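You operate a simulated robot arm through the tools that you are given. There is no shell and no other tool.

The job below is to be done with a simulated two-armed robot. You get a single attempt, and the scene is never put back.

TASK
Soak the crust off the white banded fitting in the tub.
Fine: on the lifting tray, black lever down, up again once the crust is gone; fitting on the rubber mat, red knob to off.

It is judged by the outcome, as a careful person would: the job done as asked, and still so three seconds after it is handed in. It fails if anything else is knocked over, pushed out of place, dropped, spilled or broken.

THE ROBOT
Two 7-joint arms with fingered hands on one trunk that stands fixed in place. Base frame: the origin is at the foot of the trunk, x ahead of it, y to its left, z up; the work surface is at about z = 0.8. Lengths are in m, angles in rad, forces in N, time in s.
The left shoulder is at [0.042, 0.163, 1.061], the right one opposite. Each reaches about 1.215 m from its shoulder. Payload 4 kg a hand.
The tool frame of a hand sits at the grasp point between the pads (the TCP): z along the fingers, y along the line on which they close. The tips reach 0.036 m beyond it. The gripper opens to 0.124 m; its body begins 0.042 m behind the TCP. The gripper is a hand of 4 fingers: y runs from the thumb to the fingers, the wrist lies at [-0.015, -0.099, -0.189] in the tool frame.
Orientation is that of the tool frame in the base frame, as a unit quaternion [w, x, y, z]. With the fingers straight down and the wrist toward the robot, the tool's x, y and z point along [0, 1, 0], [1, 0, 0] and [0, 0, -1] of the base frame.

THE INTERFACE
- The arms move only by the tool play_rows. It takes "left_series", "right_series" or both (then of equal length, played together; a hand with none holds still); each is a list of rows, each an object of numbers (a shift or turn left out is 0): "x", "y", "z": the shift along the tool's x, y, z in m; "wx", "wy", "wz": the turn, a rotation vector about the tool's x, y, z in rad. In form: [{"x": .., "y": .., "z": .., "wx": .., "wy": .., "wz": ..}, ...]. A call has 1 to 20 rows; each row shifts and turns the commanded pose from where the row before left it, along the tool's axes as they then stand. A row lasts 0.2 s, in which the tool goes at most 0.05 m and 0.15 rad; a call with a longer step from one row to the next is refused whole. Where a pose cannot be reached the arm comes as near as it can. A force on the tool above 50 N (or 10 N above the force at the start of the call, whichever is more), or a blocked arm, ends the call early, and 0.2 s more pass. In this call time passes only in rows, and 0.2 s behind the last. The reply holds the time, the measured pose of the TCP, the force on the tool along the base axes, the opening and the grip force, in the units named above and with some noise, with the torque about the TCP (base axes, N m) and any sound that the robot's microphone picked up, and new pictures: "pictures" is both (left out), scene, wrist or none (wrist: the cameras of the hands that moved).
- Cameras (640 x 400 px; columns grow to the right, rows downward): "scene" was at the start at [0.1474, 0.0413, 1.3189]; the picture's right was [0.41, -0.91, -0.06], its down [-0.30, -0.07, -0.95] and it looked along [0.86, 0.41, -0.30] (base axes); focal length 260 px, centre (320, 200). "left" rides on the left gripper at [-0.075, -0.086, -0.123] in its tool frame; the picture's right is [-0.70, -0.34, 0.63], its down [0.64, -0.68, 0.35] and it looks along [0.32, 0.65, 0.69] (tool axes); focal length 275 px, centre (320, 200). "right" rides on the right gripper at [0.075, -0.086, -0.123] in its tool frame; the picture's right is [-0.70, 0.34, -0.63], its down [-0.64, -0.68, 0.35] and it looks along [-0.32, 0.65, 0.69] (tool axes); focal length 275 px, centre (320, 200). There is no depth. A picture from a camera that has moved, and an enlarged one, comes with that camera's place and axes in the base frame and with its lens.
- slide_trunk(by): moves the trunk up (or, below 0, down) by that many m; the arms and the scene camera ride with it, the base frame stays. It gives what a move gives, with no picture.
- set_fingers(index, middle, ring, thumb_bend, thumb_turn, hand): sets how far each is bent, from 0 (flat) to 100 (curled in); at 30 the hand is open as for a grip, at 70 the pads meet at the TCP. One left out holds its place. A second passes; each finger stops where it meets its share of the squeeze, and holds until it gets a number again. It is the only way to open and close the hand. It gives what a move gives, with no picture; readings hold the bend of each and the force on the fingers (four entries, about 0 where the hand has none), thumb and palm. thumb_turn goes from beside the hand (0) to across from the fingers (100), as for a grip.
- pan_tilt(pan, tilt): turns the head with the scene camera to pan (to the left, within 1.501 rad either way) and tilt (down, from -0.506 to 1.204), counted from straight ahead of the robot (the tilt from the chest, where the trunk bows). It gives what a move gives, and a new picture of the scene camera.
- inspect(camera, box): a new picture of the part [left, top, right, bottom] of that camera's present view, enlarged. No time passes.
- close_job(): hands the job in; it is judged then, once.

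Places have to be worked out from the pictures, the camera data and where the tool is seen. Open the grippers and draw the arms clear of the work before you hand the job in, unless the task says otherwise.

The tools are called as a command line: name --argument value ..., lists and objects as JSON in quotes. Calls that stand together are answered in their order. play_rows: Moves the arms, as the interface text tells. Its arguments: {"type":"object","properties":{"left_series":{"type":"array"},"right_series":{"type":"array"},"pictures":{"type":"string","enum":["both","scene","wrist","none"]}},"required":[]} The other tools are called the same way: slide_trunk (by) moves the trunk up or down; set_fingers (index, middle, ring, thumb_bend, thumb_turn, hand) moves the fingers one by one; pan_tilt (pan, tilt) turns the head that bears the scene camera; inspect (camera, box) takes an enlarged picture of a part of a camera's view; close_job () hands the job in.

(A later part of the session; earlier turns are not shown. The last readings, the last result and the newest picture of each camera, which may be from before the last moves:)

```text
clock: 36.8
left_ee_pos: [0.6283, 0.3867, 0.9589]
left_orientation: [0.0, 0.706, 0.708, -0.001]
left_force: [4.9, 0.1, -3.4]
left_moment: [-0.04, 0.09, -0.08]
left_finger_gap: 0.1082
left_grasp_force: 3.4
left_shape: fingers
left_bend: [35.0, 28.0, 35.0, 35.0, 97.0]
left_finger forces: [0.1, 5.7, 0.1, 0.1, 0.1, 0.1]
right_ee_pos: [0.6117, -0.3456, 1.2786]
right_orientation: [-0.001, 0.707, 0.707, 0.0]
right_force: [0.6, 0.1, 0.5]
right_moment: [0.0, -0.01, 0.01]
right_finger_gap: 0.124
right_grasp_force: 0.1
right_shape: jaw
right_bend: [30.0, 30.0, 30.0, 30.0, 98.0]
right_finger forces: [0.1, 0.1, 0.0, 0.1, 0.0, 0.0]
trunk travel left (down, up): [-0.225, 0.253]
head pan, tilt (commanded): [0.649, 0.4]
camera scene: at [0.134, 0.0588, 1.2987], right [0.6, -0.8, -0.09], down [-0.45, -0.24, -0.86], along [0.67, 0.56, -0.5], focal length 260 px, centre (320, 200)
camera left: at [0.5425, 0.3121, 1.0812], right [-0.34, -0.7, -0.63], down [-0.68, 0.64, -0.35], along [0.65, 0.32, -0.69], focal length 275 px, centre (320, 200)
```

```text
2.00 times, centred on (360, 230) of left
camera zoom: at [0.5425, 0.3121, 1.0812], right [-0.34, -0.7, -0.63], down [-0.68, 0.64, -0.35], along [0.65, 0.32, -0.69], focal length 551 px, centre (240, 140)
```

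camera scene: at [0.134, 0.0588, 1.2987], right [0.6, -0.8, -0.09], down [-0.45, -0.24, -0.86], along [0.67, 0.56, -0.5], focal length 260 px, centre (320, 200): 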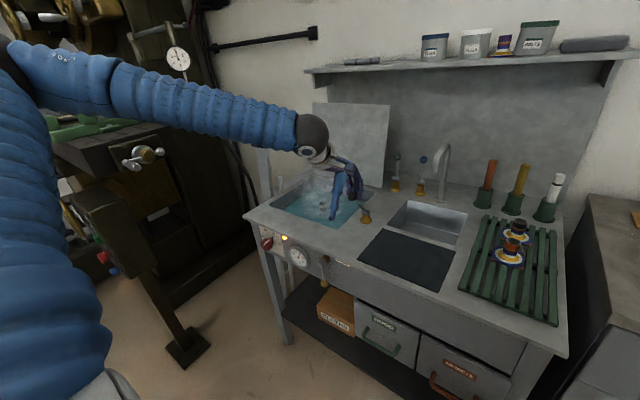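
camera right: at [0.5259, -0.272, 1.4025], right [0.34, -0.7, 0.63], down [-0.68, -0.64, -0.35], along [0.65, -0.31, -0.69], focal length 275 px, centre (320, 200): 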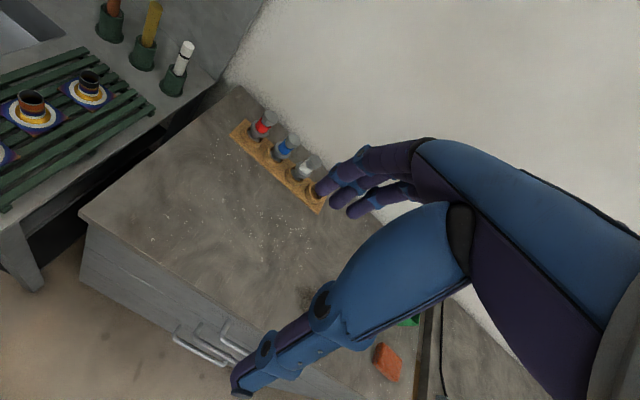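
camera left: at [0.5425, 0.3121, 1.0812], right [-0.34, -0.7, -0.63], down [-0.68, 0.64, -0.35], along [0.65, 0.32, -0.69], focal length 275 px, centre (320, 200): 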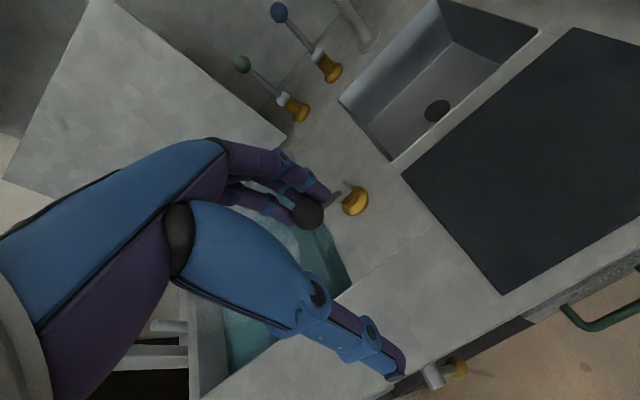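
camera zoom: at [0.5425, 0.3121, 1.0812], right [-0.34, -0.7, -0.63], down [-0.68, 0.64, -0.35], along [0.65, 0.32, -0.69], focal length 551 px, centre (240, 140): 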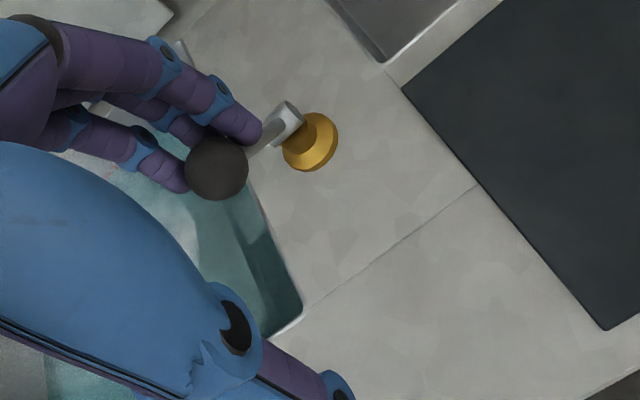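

The tray is now under water with just the tube top showing, and the lever is at about 45°. I keep following the arc toward its end stop.

play_rows --left_series '[{"y": -0.006, "z": 0.005}, {"y": -0.006, "z": 0.005}, {"y": -0.006, "z": 0.006}, {"y": -0.006, "z": 0.006}]' --pictures "both"

inspect --camera "scene" --box '[325, 100, 425, 230]'

inspect --camera "left" --box '[240, 130, 480, 330]'

```text
clock: 37.8
left_ee_pos: [0.6035, 0.3875, 0.9368]
left_orientation: [-0.001, 0.706, 0.708, -0.001]
left_force: [5.4, -1.2, -2.1]
left_moment: [-0.08, -0.07, -0.17]
left_finger_gap: 0.1088
left_grasp_force: 2.8
left_shape: fingers
left_bend: [35.0, 28.0, 35.0, 35.0, 97.0]
left_finger forces: [0.6, 5.3, 0.1, 0.0, 0.0, 0.1]
right_ee_pos: [0.6124, -0.3453, 1.2784]
right_orientation: [-0.001, 0.707, 0.707, -0.001]
right_force: [-0.3, -0.7, 0.3]
right_moment: [0.0, 0.0, -0.01]
right_finger_gap: 0.1236
right_grasp_force: 0.0
right_shape: jaw
right_bend: [30.0, 30.0, 30.0, 30.0, 98.0]
right_finger forces: [0.2, 0.0, 0.0, 0.0, 0.1, 0.0]
trunk travel left (down, up): [-0.225, 0.253]
head pan, tilt (commanded): [0.649, 0.4]
camera scene: at [0.1339, 0.0584, 1.2988], right [0.6, -0.8, -0.09], down [-0.45, -0.24, -0.86], along [0.67, 0.56, -0.5], focal length 260 px, centre (320, 200)
camera left: at [0.5182, 0.3125, 1.0592], right [-0.34, -0.7, -0.63], down [-0.68, 0.64, -0.34], along [0.65, 0.32, -0.69], focal length 275 px, centre (320, 200)
```

scene: 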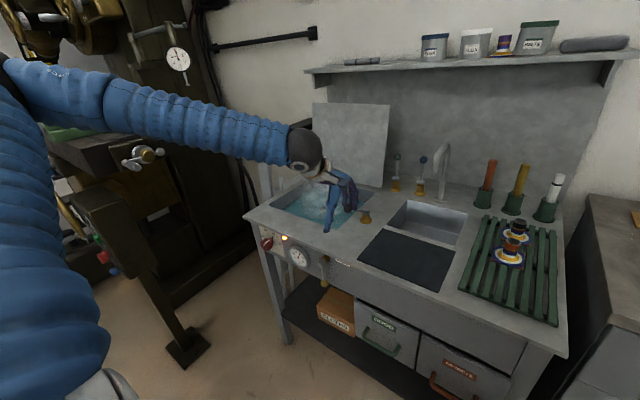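
left: 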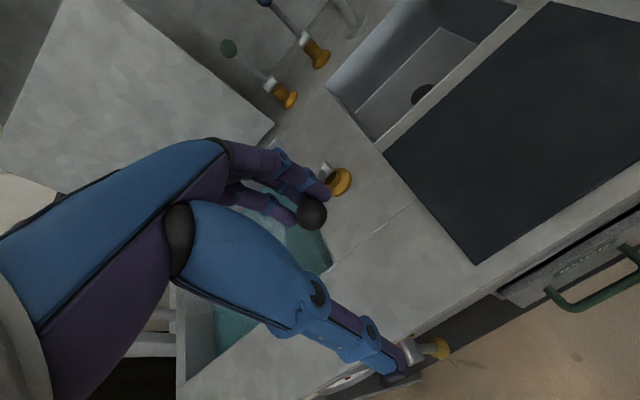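

```text
3.08 times, centred on (375, 165) of scene
camera zoom: at [0.1339, 0.0584, 1.2988], right [0.6, -0.8, -0.09], down [-0.45, -0.24, -0.86], along [0.67, 0.56, -0.5], focal length 801 px, centre (151, 308)
```

zoom: 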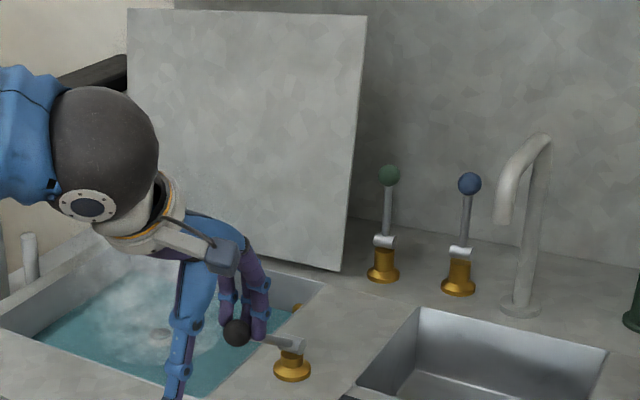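

```text
2.00 times, centred on (360, 230) of left
camera zoom: at [0.5182, 0.3125, 1.0592], right [-0.34, -0.7, -0.63], down [-0.68, 0.64, -0.34], along [0.65, 0.32, -0.69], focal length 551 px, centre (240, 140)
```

zoom: 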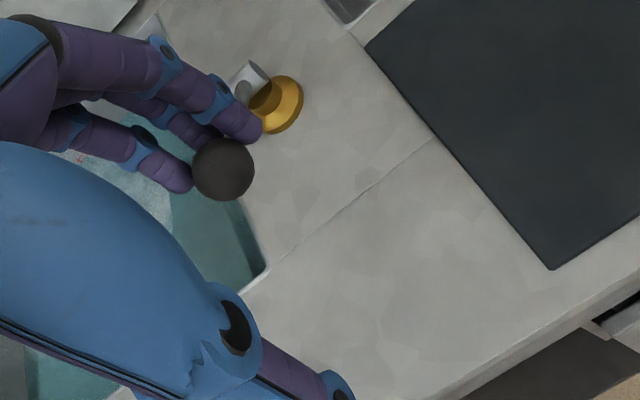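

The lever is at roughly 55° and still moving freely, with the fitting nearly fully under. I continue down the arc with more downward push.

play_rows --left_series '[{"y": -0.005, "z": 0.006}, {"y": -0.005, "z": 0.007}, {"y": -0.004, "z": 0.007}, {"y": -0.004, "z": 0.007}]' --pictures "both"

inspect --camera "scene" --box '[325, 130, 425, 230]'

inspect --camera "left" --box '[240, 130, 480, 330]'

```text
clock: 38.8
left_ee_pos: [0.5839, 0.3885, 0.9093]
left_orientation: [-0.001, 0.706, 0.708, -0.001]
left_force: [6.1, -1.4, -1.4]
left_moment: [-0.05, -0.18, -0.15]
left_finger_gap: 0.1095
left_grasp_force: 3.5
left_shape: fingers
left_bend: [34.0, 28.0, 35.0, 35.0, 97.0]
left_finger forces: [1.1, 5.5, 0.1, 0.0, 0.1, 0.1]
right_ee_pos: [0.612, -0.3461, 1.2775]
right_orientation: [-0.001, 0.707, 0.707, -0.001]
right_force: [0.8, -0.2, 0.4]
right_moment: [0.02, -0.01, -0.04]
right_finger_gap: 0.1236
right_grasp_force: 0.1
right_shape: jaw
right_bend: [30.0, 30.0, 30.0, 30.0, 98.0]
right_finger forces: [0.0, 0.0, 0.1, 0.0, 0.0, 0.0]
trunk travel left (down, up): [-0.225, 0.253]
head pan, tilt (commanded): [0.649, 0.4]
camera scene: at [0.134, 0.0586, 1.2987], right [0.6, -0.8, -0.09], down [-0.45, -0.24, -0.86], along [0.67, 0.56, -0.5], focal length 260 px, centre (320, 200)
camera left: at [0.4985, 0.3132, 1.0314], right [-0.34, -0.7, -0.63], down [-0.68, 0.64, -0.35], along [0.65, 0.32, -0.69], focal length 275 px, centre (320, 200)
```

scene: 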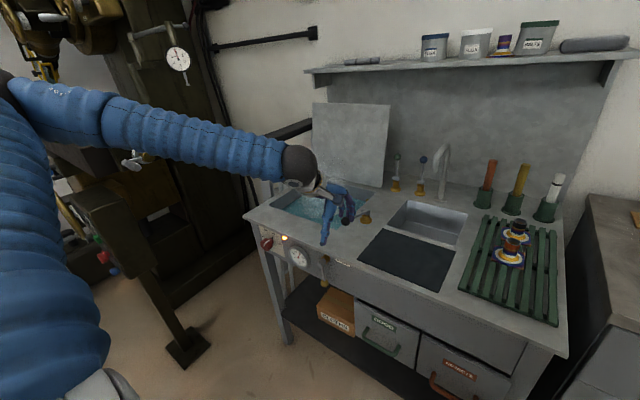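
left: 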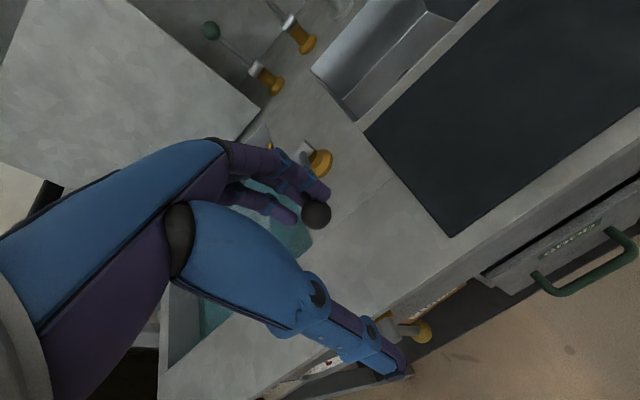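

```text
4.00 times, centred on (375, 180) of scene
camera zoom: at [0.134, 0.0586, 1.2987], right [0.6, -0.8, -0.09], down [-0.45, -0.24, -0.86], along [0.67, 0.56, -0.5], focal length 1042 px, centre (100, 280)
```

zoom: 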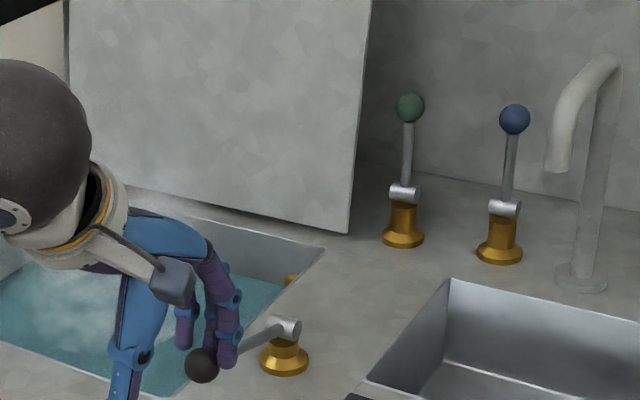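

```text
2.00 times, centred on (360, 230) of left
camera zoom: at [0.4985, 0.3132, 1.0314], right [-0.34, -0.7, -0.63], down [-0.68, 0.64, -0.35], along [0.65, 0.32, -0.69], focal length 551 px, centre (240, 140)
```

zoom: 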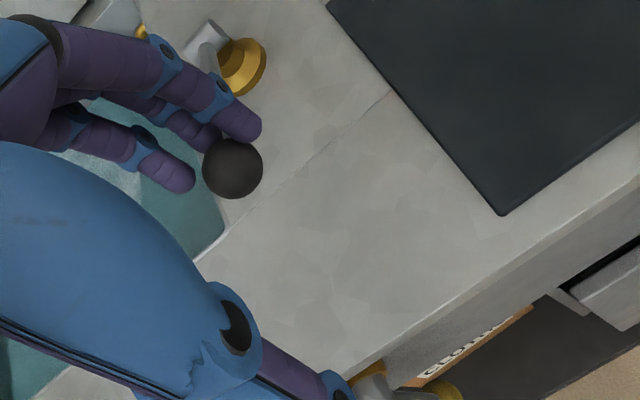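

The lever is at about 70° and the fitting is submerged. I release the side pressure, lift the hand off, and check whether the lever stays and whether it is fully down.

play_rows --left_series '[{"y": 0.008}, {"y": 0.004, "z": -0.004}, {"z": -0.02}, {"z": -0.03}, {"z": -0.03}]' --pictures "both"

inspect --camera "scene" --box '[295, 150, 405, 230]'

inspect --camera "left" --box '[200, 130, 480, 330]'

```text
clock: 40.0
left_ee_pos: [0.5958, 0.3862, 0.9937]
left_orientation: [0.0, 0.706, 0.708, 0.0]
left_force: [0.5, -0.1, 0.8]
left_moment: [0.01, 0.0, -0.01]
left_finger_gap: 0.1083
left_grasp_force: 0.1
left_shape: fingers
left_bend: [35.0, 35.0, 35.0, 35.0, 97.0]
left_finger forces: [0.1, 0.0, 0.0, 0.0, 0.0, 0.1]
right_ee_pos: [0.6113, -0.3464, 1.2783]
right_orientation: [0.0, 0.707, 0.707, 0.0]
right_force: [0.9, 0.3, -1.1]
right_moment: [0.02, -0.02, -0.04]
right_finger_gap: 0.1239
right_grasp_force: 0.0
right_shape: jaw
right_bend: [30.0, 30.0, 30.0, 30.0, 98.0]
right_finger forces: [0.0, 0.0, 0.0, 0.1, 0.0, 0.0]
trunk travel left (down, up): [-0.225, 0.253]
head pan, tilt (commanded): [0.649, 0.4]
camera scene: at [0.133, 0.0583, 1.2989], right [0.6, -0.8, -0.09], down [-0.45, -0.23, -0.86], along [0.67, 0.56, -0.5], focal length 260 px, centre (320, 200)
camera left: at [0.5106, 0.3119, 1.1163], right [-0.34, -0.7, -0.63], down [-0.68, 0.64, -0.35], along [0.65, 0.32, -0.69], focal length 275 px, centre (320, 200)
```

scene: 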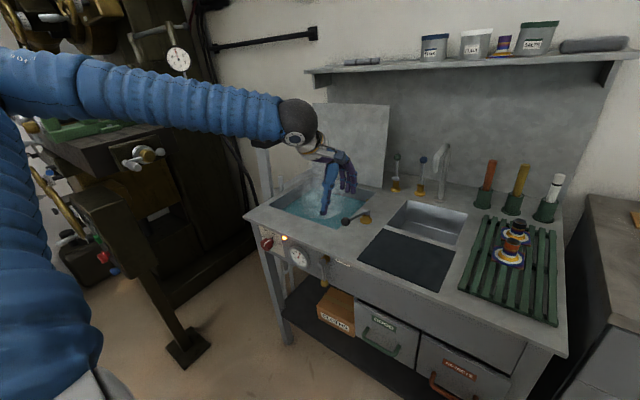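
left: 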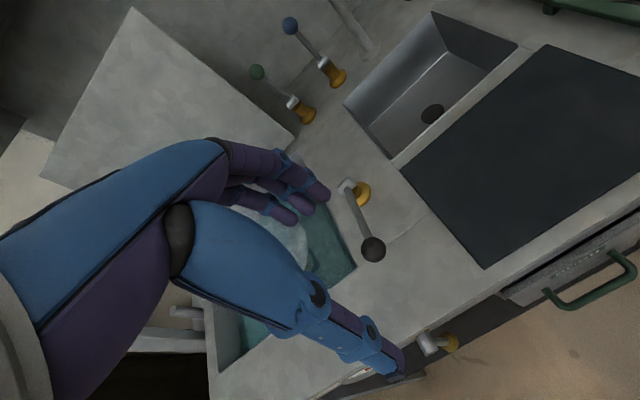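

```text
5.00 times, centred on (350, 190) of scene
camera zoom: at [0.133, 0.0583, 1.2989], right [0.6, -0.8, -0.09], down [-0.45, -0.23, -0.86], along [0.67, 0.56, -0.5], focal length 1302 px, centre (170, 250)
```

zoom: 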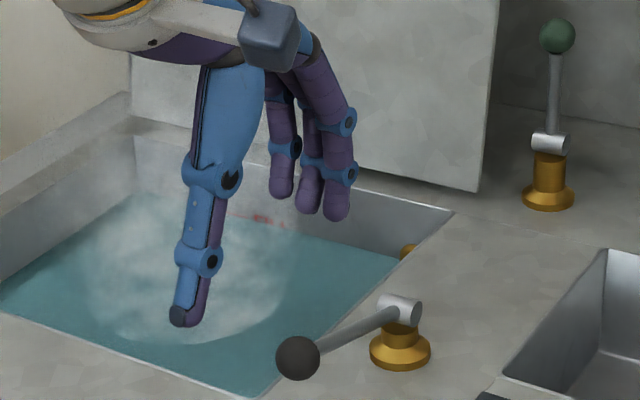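

```text
2.00 times, centred on (340, 230) of left
camera zoom: at [0.5106, 0.3119, 1.1163], right [-0.34, -0.7, -0.63], down [-0.68, 0.64, -0.35], along [0.65, 0.32, -0.69], focal length 551 px, centre (280, 140)
```

zoom: 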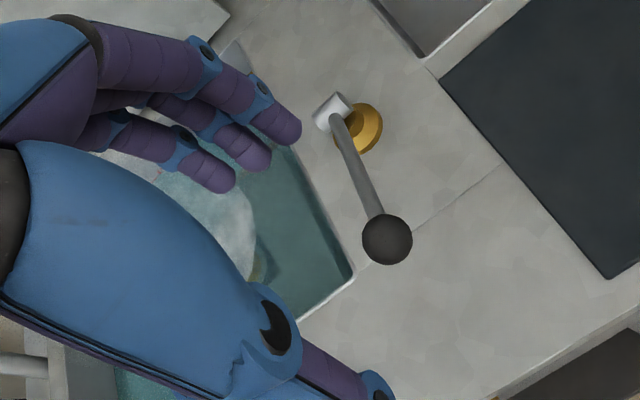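

The lever holds by friction with its ball at about [0.635, 0.394, 0.878], roughly 69° down. To make sure it is against its stop, I close the fingers and press lightly on top of the ball.

set_fingers --hand "left" --index 70 --middle 70 --ring 70 --thumb_bend 70

play_rows --left_series '[{"y": 0.02}, {"y": 0.02}, {"z": 0.02}, {"z": 0.02}, {"z": 0.01}]' --pictures "both"

inspect --camera "scene" --box '[295, 150, 405, 230]'

inspect --camera "left" --box '[200, 130, 480, 330]'

```text
clock: 41.0
left_ee_pos: [0.5978, 0.3873, 0.9932]
left_orientation: [0.0, 0.706, 0.708, 0.0]
left_force: [-0.3, 0.6, 0.9]
left_moment: [0.01, 0.02, 0.01]
left_finger_gap: 0.0012
left_grasp_force: 0.1
left_shape: fingers
left_bend: [70.0, 70.0, 70.0, 70.0, 97.0]
left_finger forces: [0.0, 0.0, 0.0, 0.0, 0.0, 0.0]
right_ee_pos: [0.6128, -0.3455, 1.2775]
right_orientation: [-0.001, 0.707, 0.707, -0.001]
right_force: [-0.2, 0.7, -0.2]
right_moment: [0.02, -0.02, -0.02]
right_finger_gap: 0.1238
right_grasp_force: 0.0
right_shape: jaw
right_bend: [30.0, 30.0, 30.0, 30.0, 98.0]
right_finger forces: [0.0, 0.0, 0.0, 0.1, 0.0, 0.1]
trunk travel left (down, up): [-0.225, 0.253]
head pan, tilt (commanded): [0.649, 0.4]
```

```text
clock: 42.2
left_ee_pos: [0.6385, 0.3879, 0.9423]
left_orientation: [0.0, 0.707, 0.708, 0.0]
left_force: [-0.1, -0.4, -0.5]
left_moment: [-0.01, -0.02, 0.03]
left_finger_gap: 0.0013
left_grasp_force: 0.1
left_shape: fingers
left_bend: [70.0, 70.0, 70.0, 70.0, 97.0]
left_finger forces: [0.0, 0.1, 0.0, 0.0, 0.0, 0.1]
right_ee_pos: [0.6138, -0.3459, 1.2796]
right_orientation: [0.0, 0.708, 0.707, -0.001]
right_force: [0.3, -0.8, 0.1]
right_moment: [-0.02, -0.01, -0.02]
right_finger_gap: 0.1241
right_grasp_force: 0.0
right_shape: jaw
right_bend: [30.0, 30.0, 30.0, 30.0, 98.0]
right_finger forces: [0.0, 0.0, 0.0, 0.0, 0.1, 0.0]
trunk travel left (down, up): [-0.225, 0.253]
head pan, tilt (commanded): [0.649, 0.4]
camera scene: at [0.1335, 0.0586, 1.2988], right [0.6, -0.8, -0.09], down [-0.45, -0.24, -0.86], along [0.67, 0.56, -0.5], focal length 260 px, centre (320, 200)
camera left: at [0.5528, 0.313, 1.0653], right [-0.34, -0.7, -0.63], down [-0.68, 0.64, -0.35], along [0.65, 0.32, -0.69], focal length 275 px, centre (320, 200)
```

scene: 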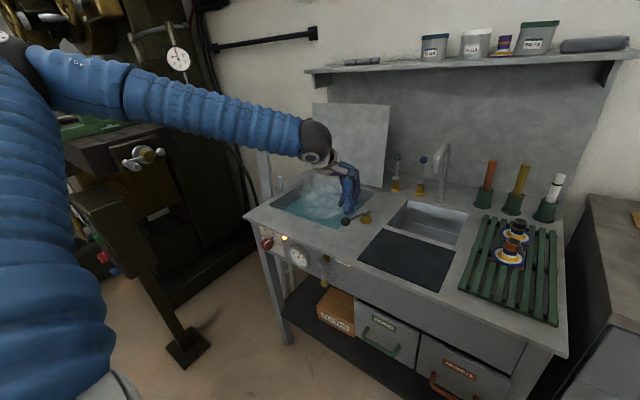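
left: 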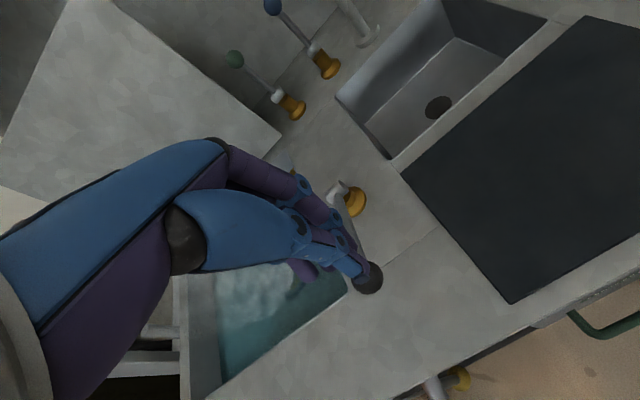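

```text
5.00 times, centred on (350, 190) of scene
camera zoom: at [0.1335, 0.0586, 1.2988], right [0.6, -0.8, -0.09], down [-0.45, -0.24, -0.86], along [0.67, 0.56, -0.5], focal length 1302 px, centre (170, 250)
```

zoom: 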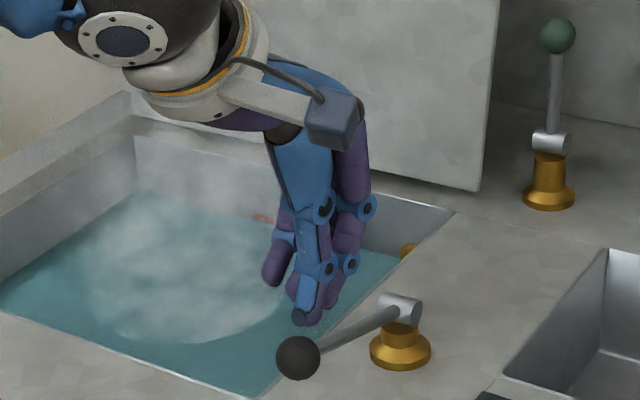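

```text
2.00 times, centred on (340, 230) of left
camera zoom: at [0.5528, 0.313, 1.0653], right [-0.34, -0.7, -0.63], down [-0.68, 0.64, -0.35], along [0.65, 0.32, -0.69], focal length 551 px, centre (280, 140)
```

zoom: 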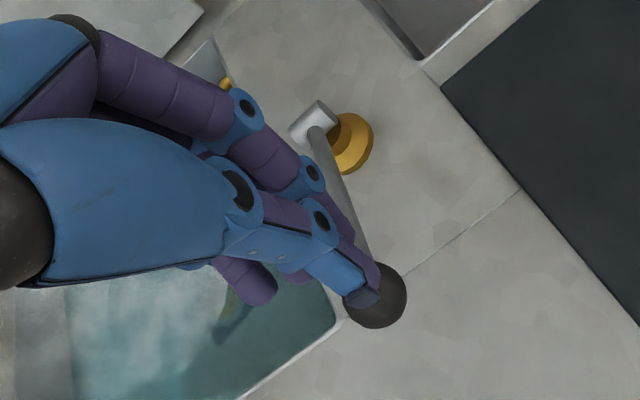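

My closed fingertips hover about 1 cm above the ball. I press down in small steps and read the force.

play_rows --left_series '[{"z": 0.005}, {"z": 0.004}, {"z": 0.003}]' --pictures "none"

inspect --camera "scene" --box '[295, 150, 405, 230]'

```text
clock: 43.0
left_ee_pos: [0.6384, 0.3874, 0.9299]
left_orientation: [0.0, 0.706, 0.708, -0.001]
left_force: [-0.3, -0.7, -0.3]
left_moment: [0.01, 0.01, -0.01]
left_finger_gap: 0.0011
left_grasp_force: 0.1
left_shape: fingers
left_bend: [70.0, 70.0, 70.0, 70.0, 97.0]
left_finger forces: [0.0, 0.0, 0.1, 0.1, 0.0, 0.1]
right_ee_pos: [0.6124, -0.3452, 1.278]
right_orientation: [0.0, 0.707, 0.707, -0.001]
right_force: [-0.2, 0.4, -0.2]
right_moment: [0.01, -0.01, -0.05]
right_finger_gap: 0.1239
right_grasp_force: 0.0
right_shape: jaw
right_bend: [30.0, 30.0, 30.0, 30.0, 98.0]
right_finger forces: [0.0, 0.0, 0.1, 0.0, 0.0, 0.0]
trunk travel left (down, up): [-0.225, 0.253]
head pan, tilt (commanded): [0.649, 0.4]
```

```text
5.00 times, centred on (350, 190) of scene
camera zoom: at [0.1336, 0.0586, 1.2988], right [0.6, -0.8, -0.09], down [-0.45, -0.24, -0.86], along [0.67, 0.56, -0.5], focal length 1302 px, centre (170, 250)
```

zoom: 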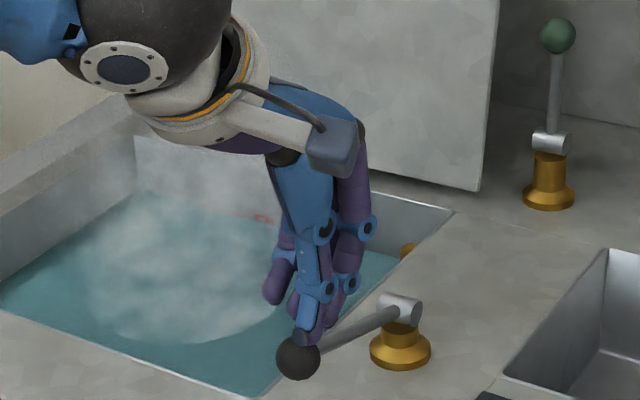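

No force yet; the tips are just reaching the ball. I continue in 3–4 mm steps.

play_rows --left_series '[{"z": 0.004}, {"z": 0.003}]' --pictures "none"

inspect --camera "scene" --box '[295, 150, 405, 230]'

```text
clock: 43.6
left_ee_pos: [0.639, 0.388, 0.9226]
left_orientation: [0.0, 0.707, 0.707, 0.001]
left_force: [-0.2, -0.1, 0.8]
left_moment: [0.01, -0.03, -0.05]
left_finger_gap: 0.0014
left_grasp_force: 0.0
left_shape: fingers
left_bend: [70.0, 70.0, 70.0, 70.0, 97.0]
left_finger forces: [0.1, 0.1, 0.1, 0.0, 0.0, 0.0]
right_ee_pos: [0.6134, -0.3449, 1.2779]
right_orientation: [-0.001, 0.708, 0.707, -0.001]
right_force: [-0.2, 0.3, 0.0]
right_moment: [-0.01, -0.01, -0.03]
right_finger_gap: 0.1237
right_grasp_force: 0.1
right_shape: jaw
right_bend: [30.0, 30.0, 30.0, 30.0, 98.0]
right_finger forces: [0.1, 0.1, 0.0, 0.0, 0.0, 0.0]
trunk travel left (down, up): [-0.225, 0.253]
head pan, tilt (commanded): [0.649, 0.4]
```

```text
5.00 times, centred on (350, 190) of scene
camera zoom: at [0.1334, 0.0585, 1.2988], right [0.6, -0.8, -0.09], down [-0.45, -0.24, -0.86], along [0.67, 0.56, -0.5], focal length 1302 px, centre (170, 250)
```

zoom: 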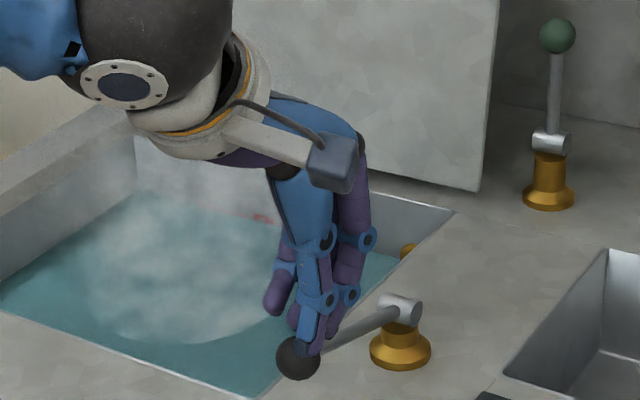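

play_rows --left_series '[{"z": 0.003}, {"z": 0.003}]' --pictures "none"

inspect --camera "scene" --box '[295, 150, 405, 230]'

inspect --camera "left" --box '[260, 180, 440, 320]'

```text
clock: 44.2
left_ee_pos: [0.6384, 0.3876, 0.9182]
left_orientation: [0.0, 0.706, 0.708, 0.001]
left_force: [1.3, -0.2, 1.8]
left_moment: [0.04, -0.02, -0.01]
left_finger_gap: 0.0013
left_grasp_force: 0.8
left_shape: fingers
left_bend: [70.0, 70.0, 70.0, 70.0, 97.0]
left_finger forces: [0.1, 1.8, 0.1, 0.0, 0.0, 0.0]
right_ee_pos: [0.6122, -0.3452, 1.2783]
right_orientation: [-0.001, 0.707, 0.707, 0.0]
right_force: [-0.8, -0.2, -1.0]
right_moment: [-0.01, -0.02, -0.01]
right_finger_gap: 0.1237
right_grasp_force: 0.1
right_shape: jaw
right_bend: [30.0, 30.0, 30.0, 30.0, 98.0]
right_finger forces: [0.0, 0.0, 0.0, 0.0, 0.0, 0.0]
trunk travel left (down, up): [-0.225, 0.253]
head pan, tilt (commanded): [0.649, 0.4]
```

```text
5.00 times, centred on (350, 190) of scene
camera zoom: at [0.1333, 0.0585, 1.2989], right [0.6, -0.8, -0.09], down [-0.45, -0.24, -0.86], along [0.67, 0.56, -0.5], focal length 1302 px, centre (170, 250)
```

zoom: 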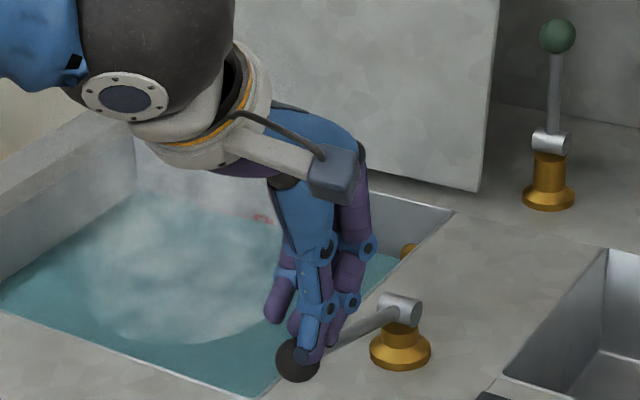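

```text
2.86 times, centred on (350, 250) of left
camera zoom: at [0.5522, 0.3127, 1.0408], right [-0.34, -0.7, -0.63], down [-0.68, 0.64, -0.35], along [0.65, 0.32, -0.69], focal length 786 px, centre (234, 57)
```

zoom: 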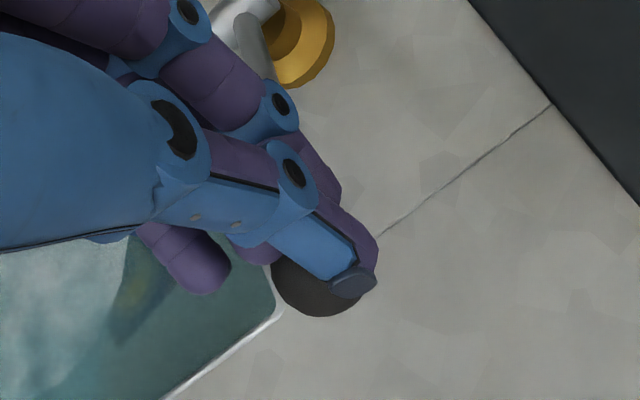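

Contact has begun (1.8 N). I press a few millimetres more to see if the lever moves or resists.

play_rows --left_series '[{"z": 0.003, "y": -0.001}, {"z": 0.003, "y": -0.001}, {"z": 0.003, "y": -0.001}]' --pictures "none"

inspect --camera "scene" --box '[295, 150, 405, 230]'

```text
clock: 45.0
left_ee_pos: [0.6346, 0.3855, 0.9103]
left_orientation: [0.0, 0.707, 0.708, 0.001]
left_force: [2.2, -0.4, 13.5]
left_moment: [0.1, -0.08, -0.04]
left_finger_gap: 0.0011
left_grasp_force: 6.8
left_shape: fingers
left_bend: [70.0, 73.0, 70.0, 70.0, 97.0]
left_finger forces: [0.1, 13.8, 0.1, 0.0, 0.0, 0.0]
right_ee_pos: [0.6118, -0.3453, 1.2788]
right_orientation: [-0.001, 0.707, 0.707, 0.0]
right_force: [0.2, -0.3, -0.5]
right_moment: [0.01, 0.01, -0.03]
right_finger_gap: 0.1239
right_grasp_force: 0.0
right_shape: jaw
right_bend: [30.0, 30.0, 30.0, 30.0, 98.0]
right_finger forces: [0.0, 0.0, 0.0, 0.0, 0.0, 0.0]
trunk travel left (down, up): [-0.225, 0.253]
head pan, tilt (commanded): [0.649, 0.4]
```

```text
5.00 times, centred on (350, 190) of scene
camera zoom: at [0.1328, 0.0581, 1.299], right [0.6, -0.8, -0.09], down [-0.45, -0.23, -0.86], along [0.67, 0.56, -0.5], focal length 1302 px, centre (170, 250)
```

zoom: 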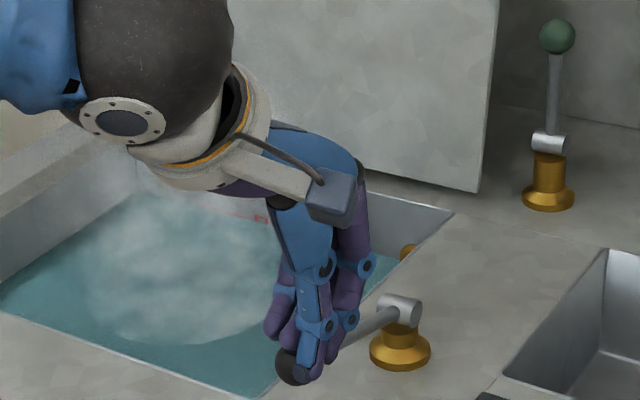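

The lever resisted 13 N without moving, so it is on its down stop. I lift the hand straight off and look into the tub.

play_rows --left_series '[{"z": -0.01}, {"z": -0.02}, {"z": -0.03}, {"z": -0.04}, {"z": -0.04}, {"z": -0.03}]' --pictures "both"

inspect --camera "scene" --box '[265, 160, 405, 240]'

inspect --camera "left" --box '[200, 200, 400, 400]'

```text
clock: 46.4
left_ee_pos: [0.634, 0.3864, 1.0816]
left_orientation: [0.0, 0.706, 0.708, 0.0]
left_force: [-0.2, 0.2, 0.4]
left_moment: [-0.01, 0.0, -0.01]
left_finger_gap: 0.0012
left_grasp_force: 0.1
left_shape: fingers
left_bend: [70.0, 70.0, 70.0, 70.0, 97.0]
left_finger forces: [0.0, 0.0, 0.0, 0.0, 0.0, 0.1]
right_ee_pos: [0.6117, -0.3462, 1.2793]
right_orientation: [0.001, 0.707, 0.707, -0.001]
right_force: [-0.7, 0.3, 0.0]
right_moment: [0.05, -0.02, 0.0]
right_finger_gap: 0.1239
right_grasp_force: 0.0
right_shape: jaw
right_bend: [30.0, 30.0, 30.0, 30.0, 98.0]
right_finger forces: [0.0, 0.1, 0.1, 0.0, 0.0, 0.0]
trunk travel left (down, up): [-0.225, 0.253]
head pan, tilt (commanded): [0.649, 0.4]
camera scene: at [0.133, 0.0581, 1.2989], right [0.6, -0.8, -0.09], down [-0.45, -0.23, -0.86], along [0.67, 0.56, -0.5], focal length 260 px, centre (320, 200)
camera left: at [0.5484, 0.3114, 1.2037], right [-0.34, -0.7, -0.63], down [-0.68, 0.64, -0.35], along [0.65, 0.32, -0.69], focal length 275 px, centre (320, 200)
```

scene: 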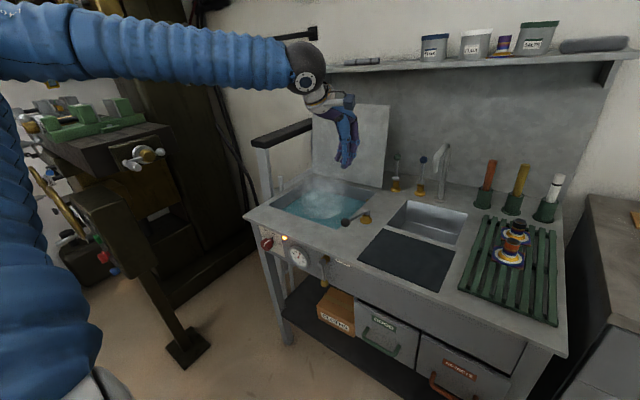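
left: 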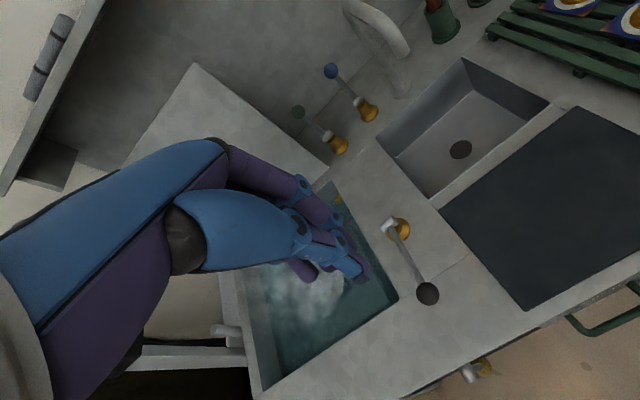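

```text
4.57 times, centred on (335, 200) of scene
camera zoom: at [0.133, 0.0581, 1.2989], right [0.6, -0.8, -0.09], down [-0.45, -0.23, -0.86], along [0.67, 0.56, -0.5], focal length 1190 px, centre (251, 200)
```

zoom: 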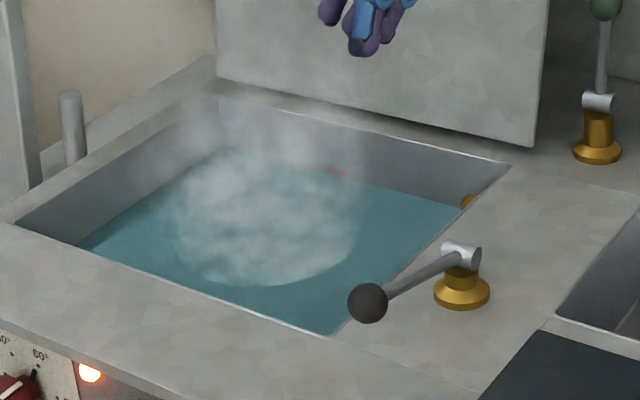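

```text
2.00 times, centred on (300, 300) of left
camera zoom: at [0.5484, 0.3114, 1.2037], right [-0.34, -0.7, -0.63], down [-0.68, 0.64, -0.35], along [0.65, 0.32, -0.69], focal length 551 px, centre (360, 0)
```

zoom: 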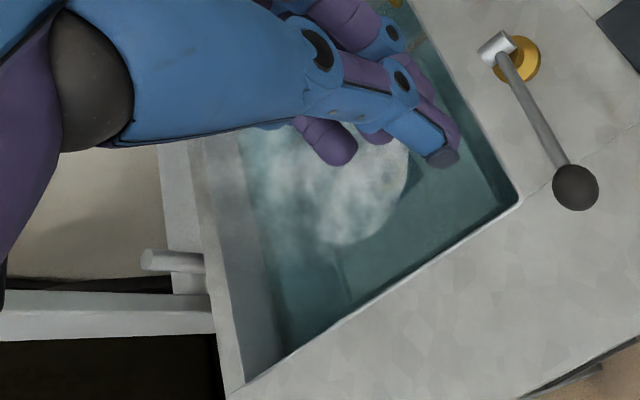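

A pale fizzing patch covers the fitting under water. While it soaks, I turn the hand so it can later pinch the lever ball along y, keeping it high, and then watch the tub.

play_rows --left_series '[{"wz": 0.1428}, {"wz": 0.1428}, {"wz": 0.1428}, {"wz": 0.1428}, {"wz": 0.1428}, {"wz": 0.1428}, {"wz": 0.1428}, {"wz": 0.1428}, {"wz": 0.1428}, {"wz": 0.1428}, {"wz": 0.1428}]' --pictures "both"

set_fingers --hand "left" --index 35 --middle 35 --ring 25 --thumb_bend 35

inspect --camera "scene" --box '[265, 160, 405, 240]'

```text
clock: 48.8
left_ee_pos: [0.6338, 0.3858, 1.0788]
left_orientation: [0.0, 1.0, 0.0, 0.0]
left_force: [0.3, 0.5, -0.2]
left_moment: [-0.01, -0.03, -0.01]
left_finger_gap: 0.0013
left_grasp_force: 0.0
left_shape: fingers
left_bend: [70.0, 70.0, 70.0, 70.0, 97.0]
left_finger forces: [0.1, 0.0, 0.0, 0.0, 0.0, 0.1]
right_ee_pos: [0.6132, -0.3454, 1.2781]
right_orientation: [0.0, 0.707, 0.707, -0.001]
right_force: [0.6, 0.1, -0.2]
right_moment: [-0.02, 0.02, -0.02]
right_finger_gap: 0.1239
right_grasp_force: 0.1
right_shape: jaw
right_bend: [30.0, 30.0, 30.0, 30.0, 98.0]
right_finger forces: [0.0, 0.0, 0.1, 0.0, 0.0, 0.0]
trunk travel left (down, up): [-0.225, 0.253]
head pan, tilt (commanded): [0.649, 0.4]
camera scene: at [0.1338, 0.0584, 1.2987], right [0.6, -0.8, -0.09], down [-0.45, -0.24, -0.86], along [0.67, 0.56, -0.5], focal length 260 px, centre (320, 200)
camera left: at [0.5597, 0.4727, 1.2016], right [-0.7, 0.34, -0.63], down [0.64, 0.68, -0.35], along [0.32, -0.65, -0.69], focal length 275 px, centre (320, 200)
```

scene: 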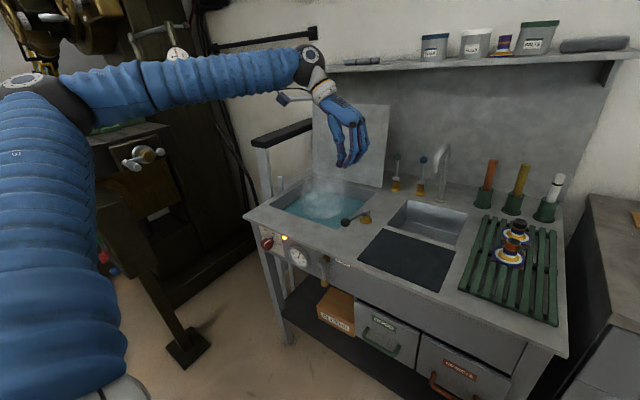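
left: 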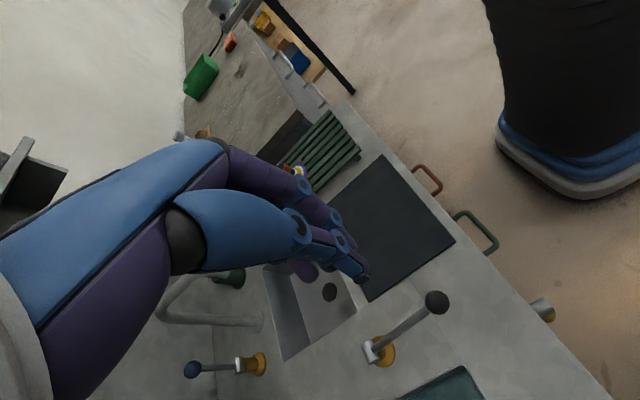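

```text
clock: 49.8
left_ee_pos: [0.636, 0.3868, 1.0784]
left_orientation: [-0.001, 1.0, 0.0, 0.0]
left_force: [0.7, 0.7, -0.1]
left_moment: [0.01, 0.04, 0.03]
left_finger_gap: 0.1081
left_grasp_force: 0.1
left_shape: fingers
left_bend: [35.0, 35.0, 25.0, 35.0, 97.0]
left_finger forces: [0.0, 0.0, 0.0, 0.0, 0.0, 0.0]
right_ee_pos: [0.6125, -0.346, 1.278]
right_orientation: [-0.001, 0.707, 0.707, -0.001]
right_force: [0.0, -1.2, -0.7]
right_moment: [0.01, -0.01, 0.01]
right_finger_gap: 0.1237
right_grasp_force: 0.2
right_shape: jaw
right_bend: [30.0, 30.0, 30.0, 30.0, 98.0]
right_finger forces: [0.0, 0.0, 0.0, 0.0, 0.0, 0.0]
trunk travel left (down, up): [-0.225, 0.253]
head pan, tilt (commanded): [0.649, 0.4]
```

```text
4.57 times, centred on (335, 200) of scene
camera zoom: at [0.1334, 0.0586, 1.2988], right [0.6, -0.8, -0.09], down [-0.45, -0.24, -0.86], along [0.67, 0.56, -0.5], focal length 1190 px, centre (251, 200)
```

zoom: 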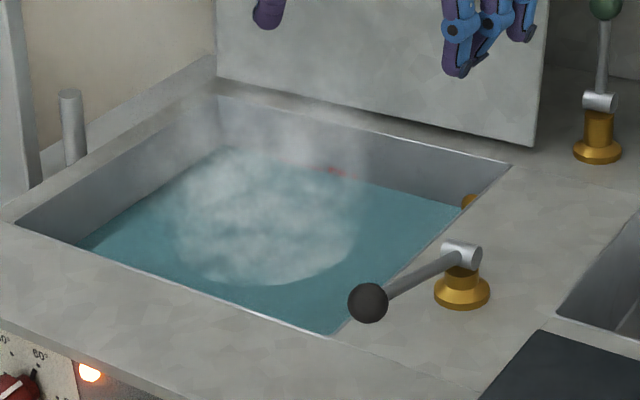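

The foam patch still hides the fitting. I hold still for a few seconds and look again.

play_rows --left_series '[{}, {}, {}, {}, {}, {}, {}, {}, {}, {}, {}, {}, {}, {}, {}, {}, {}, {}, {}, {}]' --pictures "none"

inspect --camera "scene" --box '[265, 160, 405, 240]'

```text
clock: 54.0
left_ee_pos: [0.6346, 0.386, 1.079]
left_orientation: [0.0, 1.0, 0.001, 0.0]
left_force: [0.0, 0.5, -0.5]
left_moment: [0.04, 0.0, -0.02]
left_finger_gap: 0.1082
left_grasp_force: 0.0
left_shape: fingers
left_bend: [35.0, 35.0, 25.0, 35.0, 97.0]
left_finger forces: [0.1, 0.1, 0.1, 0.0, 0.0, 0.1]
right_ee_pos: [0.6122, -0.3456, 1.2784]
right_orientation: [0.0, 0.707, 0.707, -0.001]
right_force: [-0.9, -0.6, -0.8]
right_moment: [-0.02, 0.0, -0.02]
right_finger_gap: 0.1238
right_grasp_force: 0.1
right_shape: jaw
right_bend: [30.0, 30.0, 30.0, 30.0, 98.0]
right_finger forces: [0.0, 0.0, 0.1, 0.0, 0.0, 0.0]
trunk travel left (down, up): [-0.225, 0.253]
head pan, tilt (commanded): [0.649, 0.4]
```

```text
4.57 times, centred on (335, 200) of scene
camera zoom: at [0.1335, 0.0585, 1.2988], right [0.6, -0.8, -0.09], down [-0.45, -0.24, -0.86], along [0.67, 0.56, -0.5], focal length 1190 px, centre (251, 200)
```

zoom: 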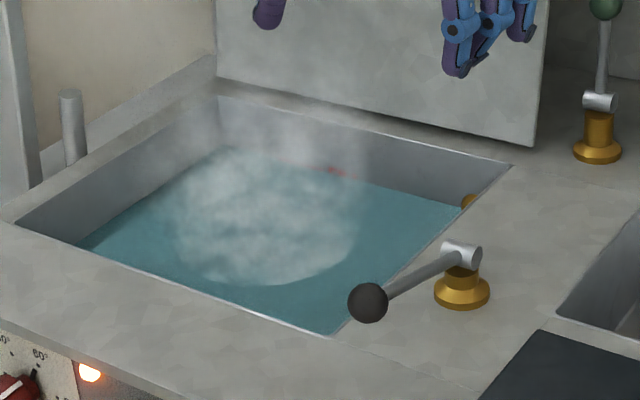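

No change yet, and steam and foam hide the part. I keep waiting, checking the tub periodically.

play_rows --left_series '[{}, {}, {}, {}, {}, {}, {}, {}, {}, {}, {}, {}, {}, {}, {}, {}, {}, {}, {}, {}]' --pictures "none"

play_rows --left_series '[{}, {}, {}, {}, {}, {}, {}, {}, {}, {}, {}, {}, {}, {}, {}, {}, {}, {}, {}, {}]' --pictures "none"

inspect --camera "scene" --box '[265, 160, 405, 240]'

```text
clock: 58.2
left_ee_pos: [0.6346, 0.3863, 1.0784]
left_orientation: [0.0, 1.0, 0.001, -0.001]
left_force: [-0.4, 0.3, -0.5]
left_moment: [-0.02, 0.01, 0.02]
left_finger_gap: 0.1083
left_grasp_force: 0.1
left_shape: fingers
left_bend: [35.0, 35.0, 25.0, 35.0, 97.0]
left_finger forces: [0.0, 0.0, 0.0, 0.0, 0.0, 0.1]
right_ee_pos: [0.612, -0.3467, 1.2785]
right_orientation: [-0.001, 0.707, 0.707, 0.0]
right_force: [0.2, -0.4, -0.8]
right_moment: [-0.02, 0.0, -0.03]
right_finger_gap: 0.1237
right_grasp_force: 0.1
right_shape: jaw
right_bend: [30.0, 30.0, 30.0, 30.0, 98.0]
right_finger forces: [0.1, 0.0, 0.1, 0.0, 0.0, 0.0]
trunk travel left (down, up): [-0.225, 0.253]
head pan, tilt (commanded): [0.649, 0.4]
```

```text
clock: 62.4
left_ee_pos: [0.635, 0.3863, 1.0794]
left_orientation: [0.001, 1.0, 0.001, 0.0]
left_force: [-0.1, -1.0, 0.1]
left_moment: [0.03, 0.0, 0.0]
left_finger_gap: 0.1083
left_grasp_force: 0.1
left_shape: fingers
left_bend: [35.0, 35.0, 25.0, 35.0, 97.0]
left_finger forces: [0.0, 0.0, 0.1, 0.0, 0.0, 0.0]
right_ee_pos: [0.6136, -0.3446, 1.2783]
right_orientation: [-0.002, 0.707, 0.707, -0.001]
right_force: [-0.2, 0.6, -0.6]
right_moment: [0.02, 0.02, -0.03]
right_finger_gap: 0.1238
right_grasp_force: 0.1
right_shape: jaw
right_bend: [30.0, 30.0, 30.0, 30.0, 98.0]
right_finger forces: [0.1, 0.0, 0.0, 0.0, 0.0, 0.1]
trunk travel left (down, up): [-0.225, 0.253]
head pan, tilt (commanded): [0.649, 0.4]
```

```text
4.57 times, centred on (335, 200) of scene
camera zoom: at [0.1335, 0.0585, 1.2988], right [0.6, -0.8, -0.09], down [-0.45, -0.24, -0.86], along [0.67, 0.56, -0.5], focal length 1190 px, centre (251, 200)
```

zoom: 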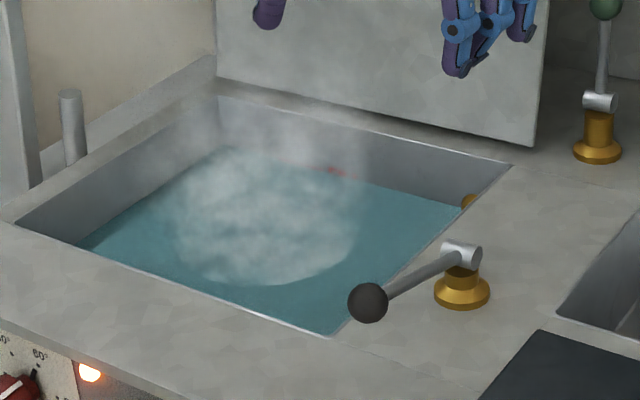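

About 24 s submerged, with no visible change. While waiting I lower the open hand around the lever ball so I'm ready to raise it.

play_rows --left_series '[{"y": -0.004, "z": 0.02}, {"y": -0.004, "z": 0.03}, {"z": 0.03}, {"z": 0.03}, {"z": 0.03}, {"z": 0.03}, {"z": 0.02}]' --pictures "both"

inspect --camera "left" --box '[220, 140, 460, 400]'

inspect --camera "scene" --box '[265, 160, 405, 240]'

```text
clock: 64.0
left_ee_pos: [0.6325, 0.3939, 0.8873]
left_orientation: [0.0, 1.0, 0.001, -0.001]
left_force: [0.0, 0.4, -0.3]
left_moment: [0.0, 0.03, 0.02]
left_finger_gap: 0.1081
left_grasp_force: 0.1
left_shape: fingers
left_bend: [35.0, 35.0, 25.0, 35.0, 97.0]
left_finger forces: [0.1, 0.0, 0.1, 0.1, 0.0, 0.0]
right_ee_pos: [0.6134, -0.3448, 1.2778]
right_orientation: [-0.001, 0.707, 0.707, -0.001]
right_force: [-0.1, 0.0, -0.2]
right_moment: [0.0, 0.03, 0.0]
right_finger_gap: 0.124
right_grasp_force: 0.1
right_shape: jaw
right_bend: [30.0, 30.0, 30.0, 30.0, 98.0]
right_finger forces: [0.0, 0.0, 0.0, 0.0, 0.0, 0.0]
trunk travel left (down, up): [-0.225, 0.253]
head pan, tilt (commanded): [0.649, 0.4]
camera scene: at [0.1337, 0.0586, 1.2988], right [0.6, -0.8, -0.09], down [-0.45, -0.24, -0.86], along [0.67, 0.56, -0.5], focal length 260 px, centre (320, 200)
camera left: at [0.5585, 0.4803, 1.0099], right [-0.7, 0.34, -0.63], down [0.64, 0.68, -0.35], along [0.32, -0.65, -0.69], focal length 275 px, centre (320, 200)
```

scene: 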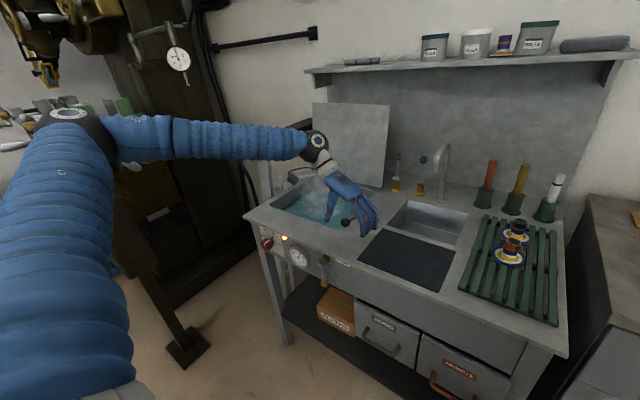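
left: 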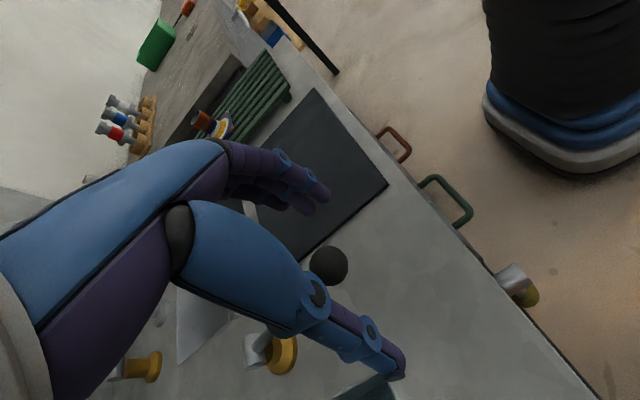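

```text
1.54 times, centred on (340, 270) of left
camera zoom: at [0.5585, 0.4803, 1.0099], right [-0.7, 0.34, -0.63], down [0.64, 0.68, -0.35], along [0.32, -0.65, -0.69], focal length 424 px, centre (289, 92)
```

zoom: 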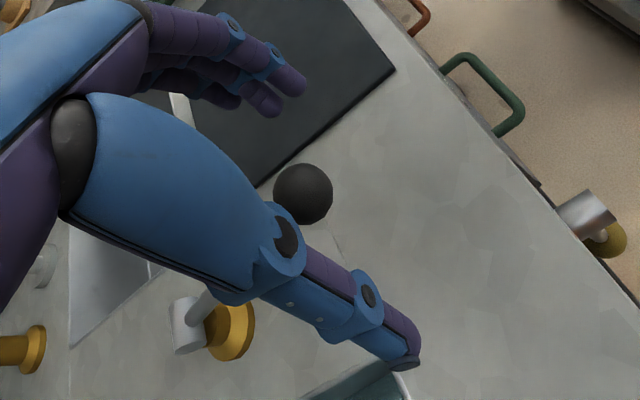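

```text
4.57 times, centred on (335, 200) of scene
camera zoom: at [0.1337, 0.0586, 1.2988], right [0.6, -0.8, -0.09], down [-0.45, -0.24, -0.86], along [0.67, 0.56, -0.5], focal length 1190 px, centre (251, 200)
```

zoom: 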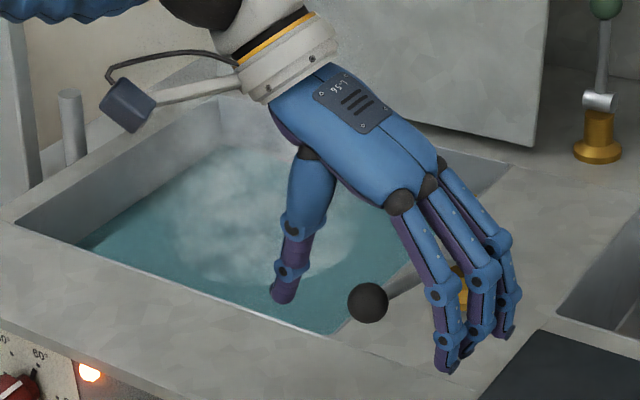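

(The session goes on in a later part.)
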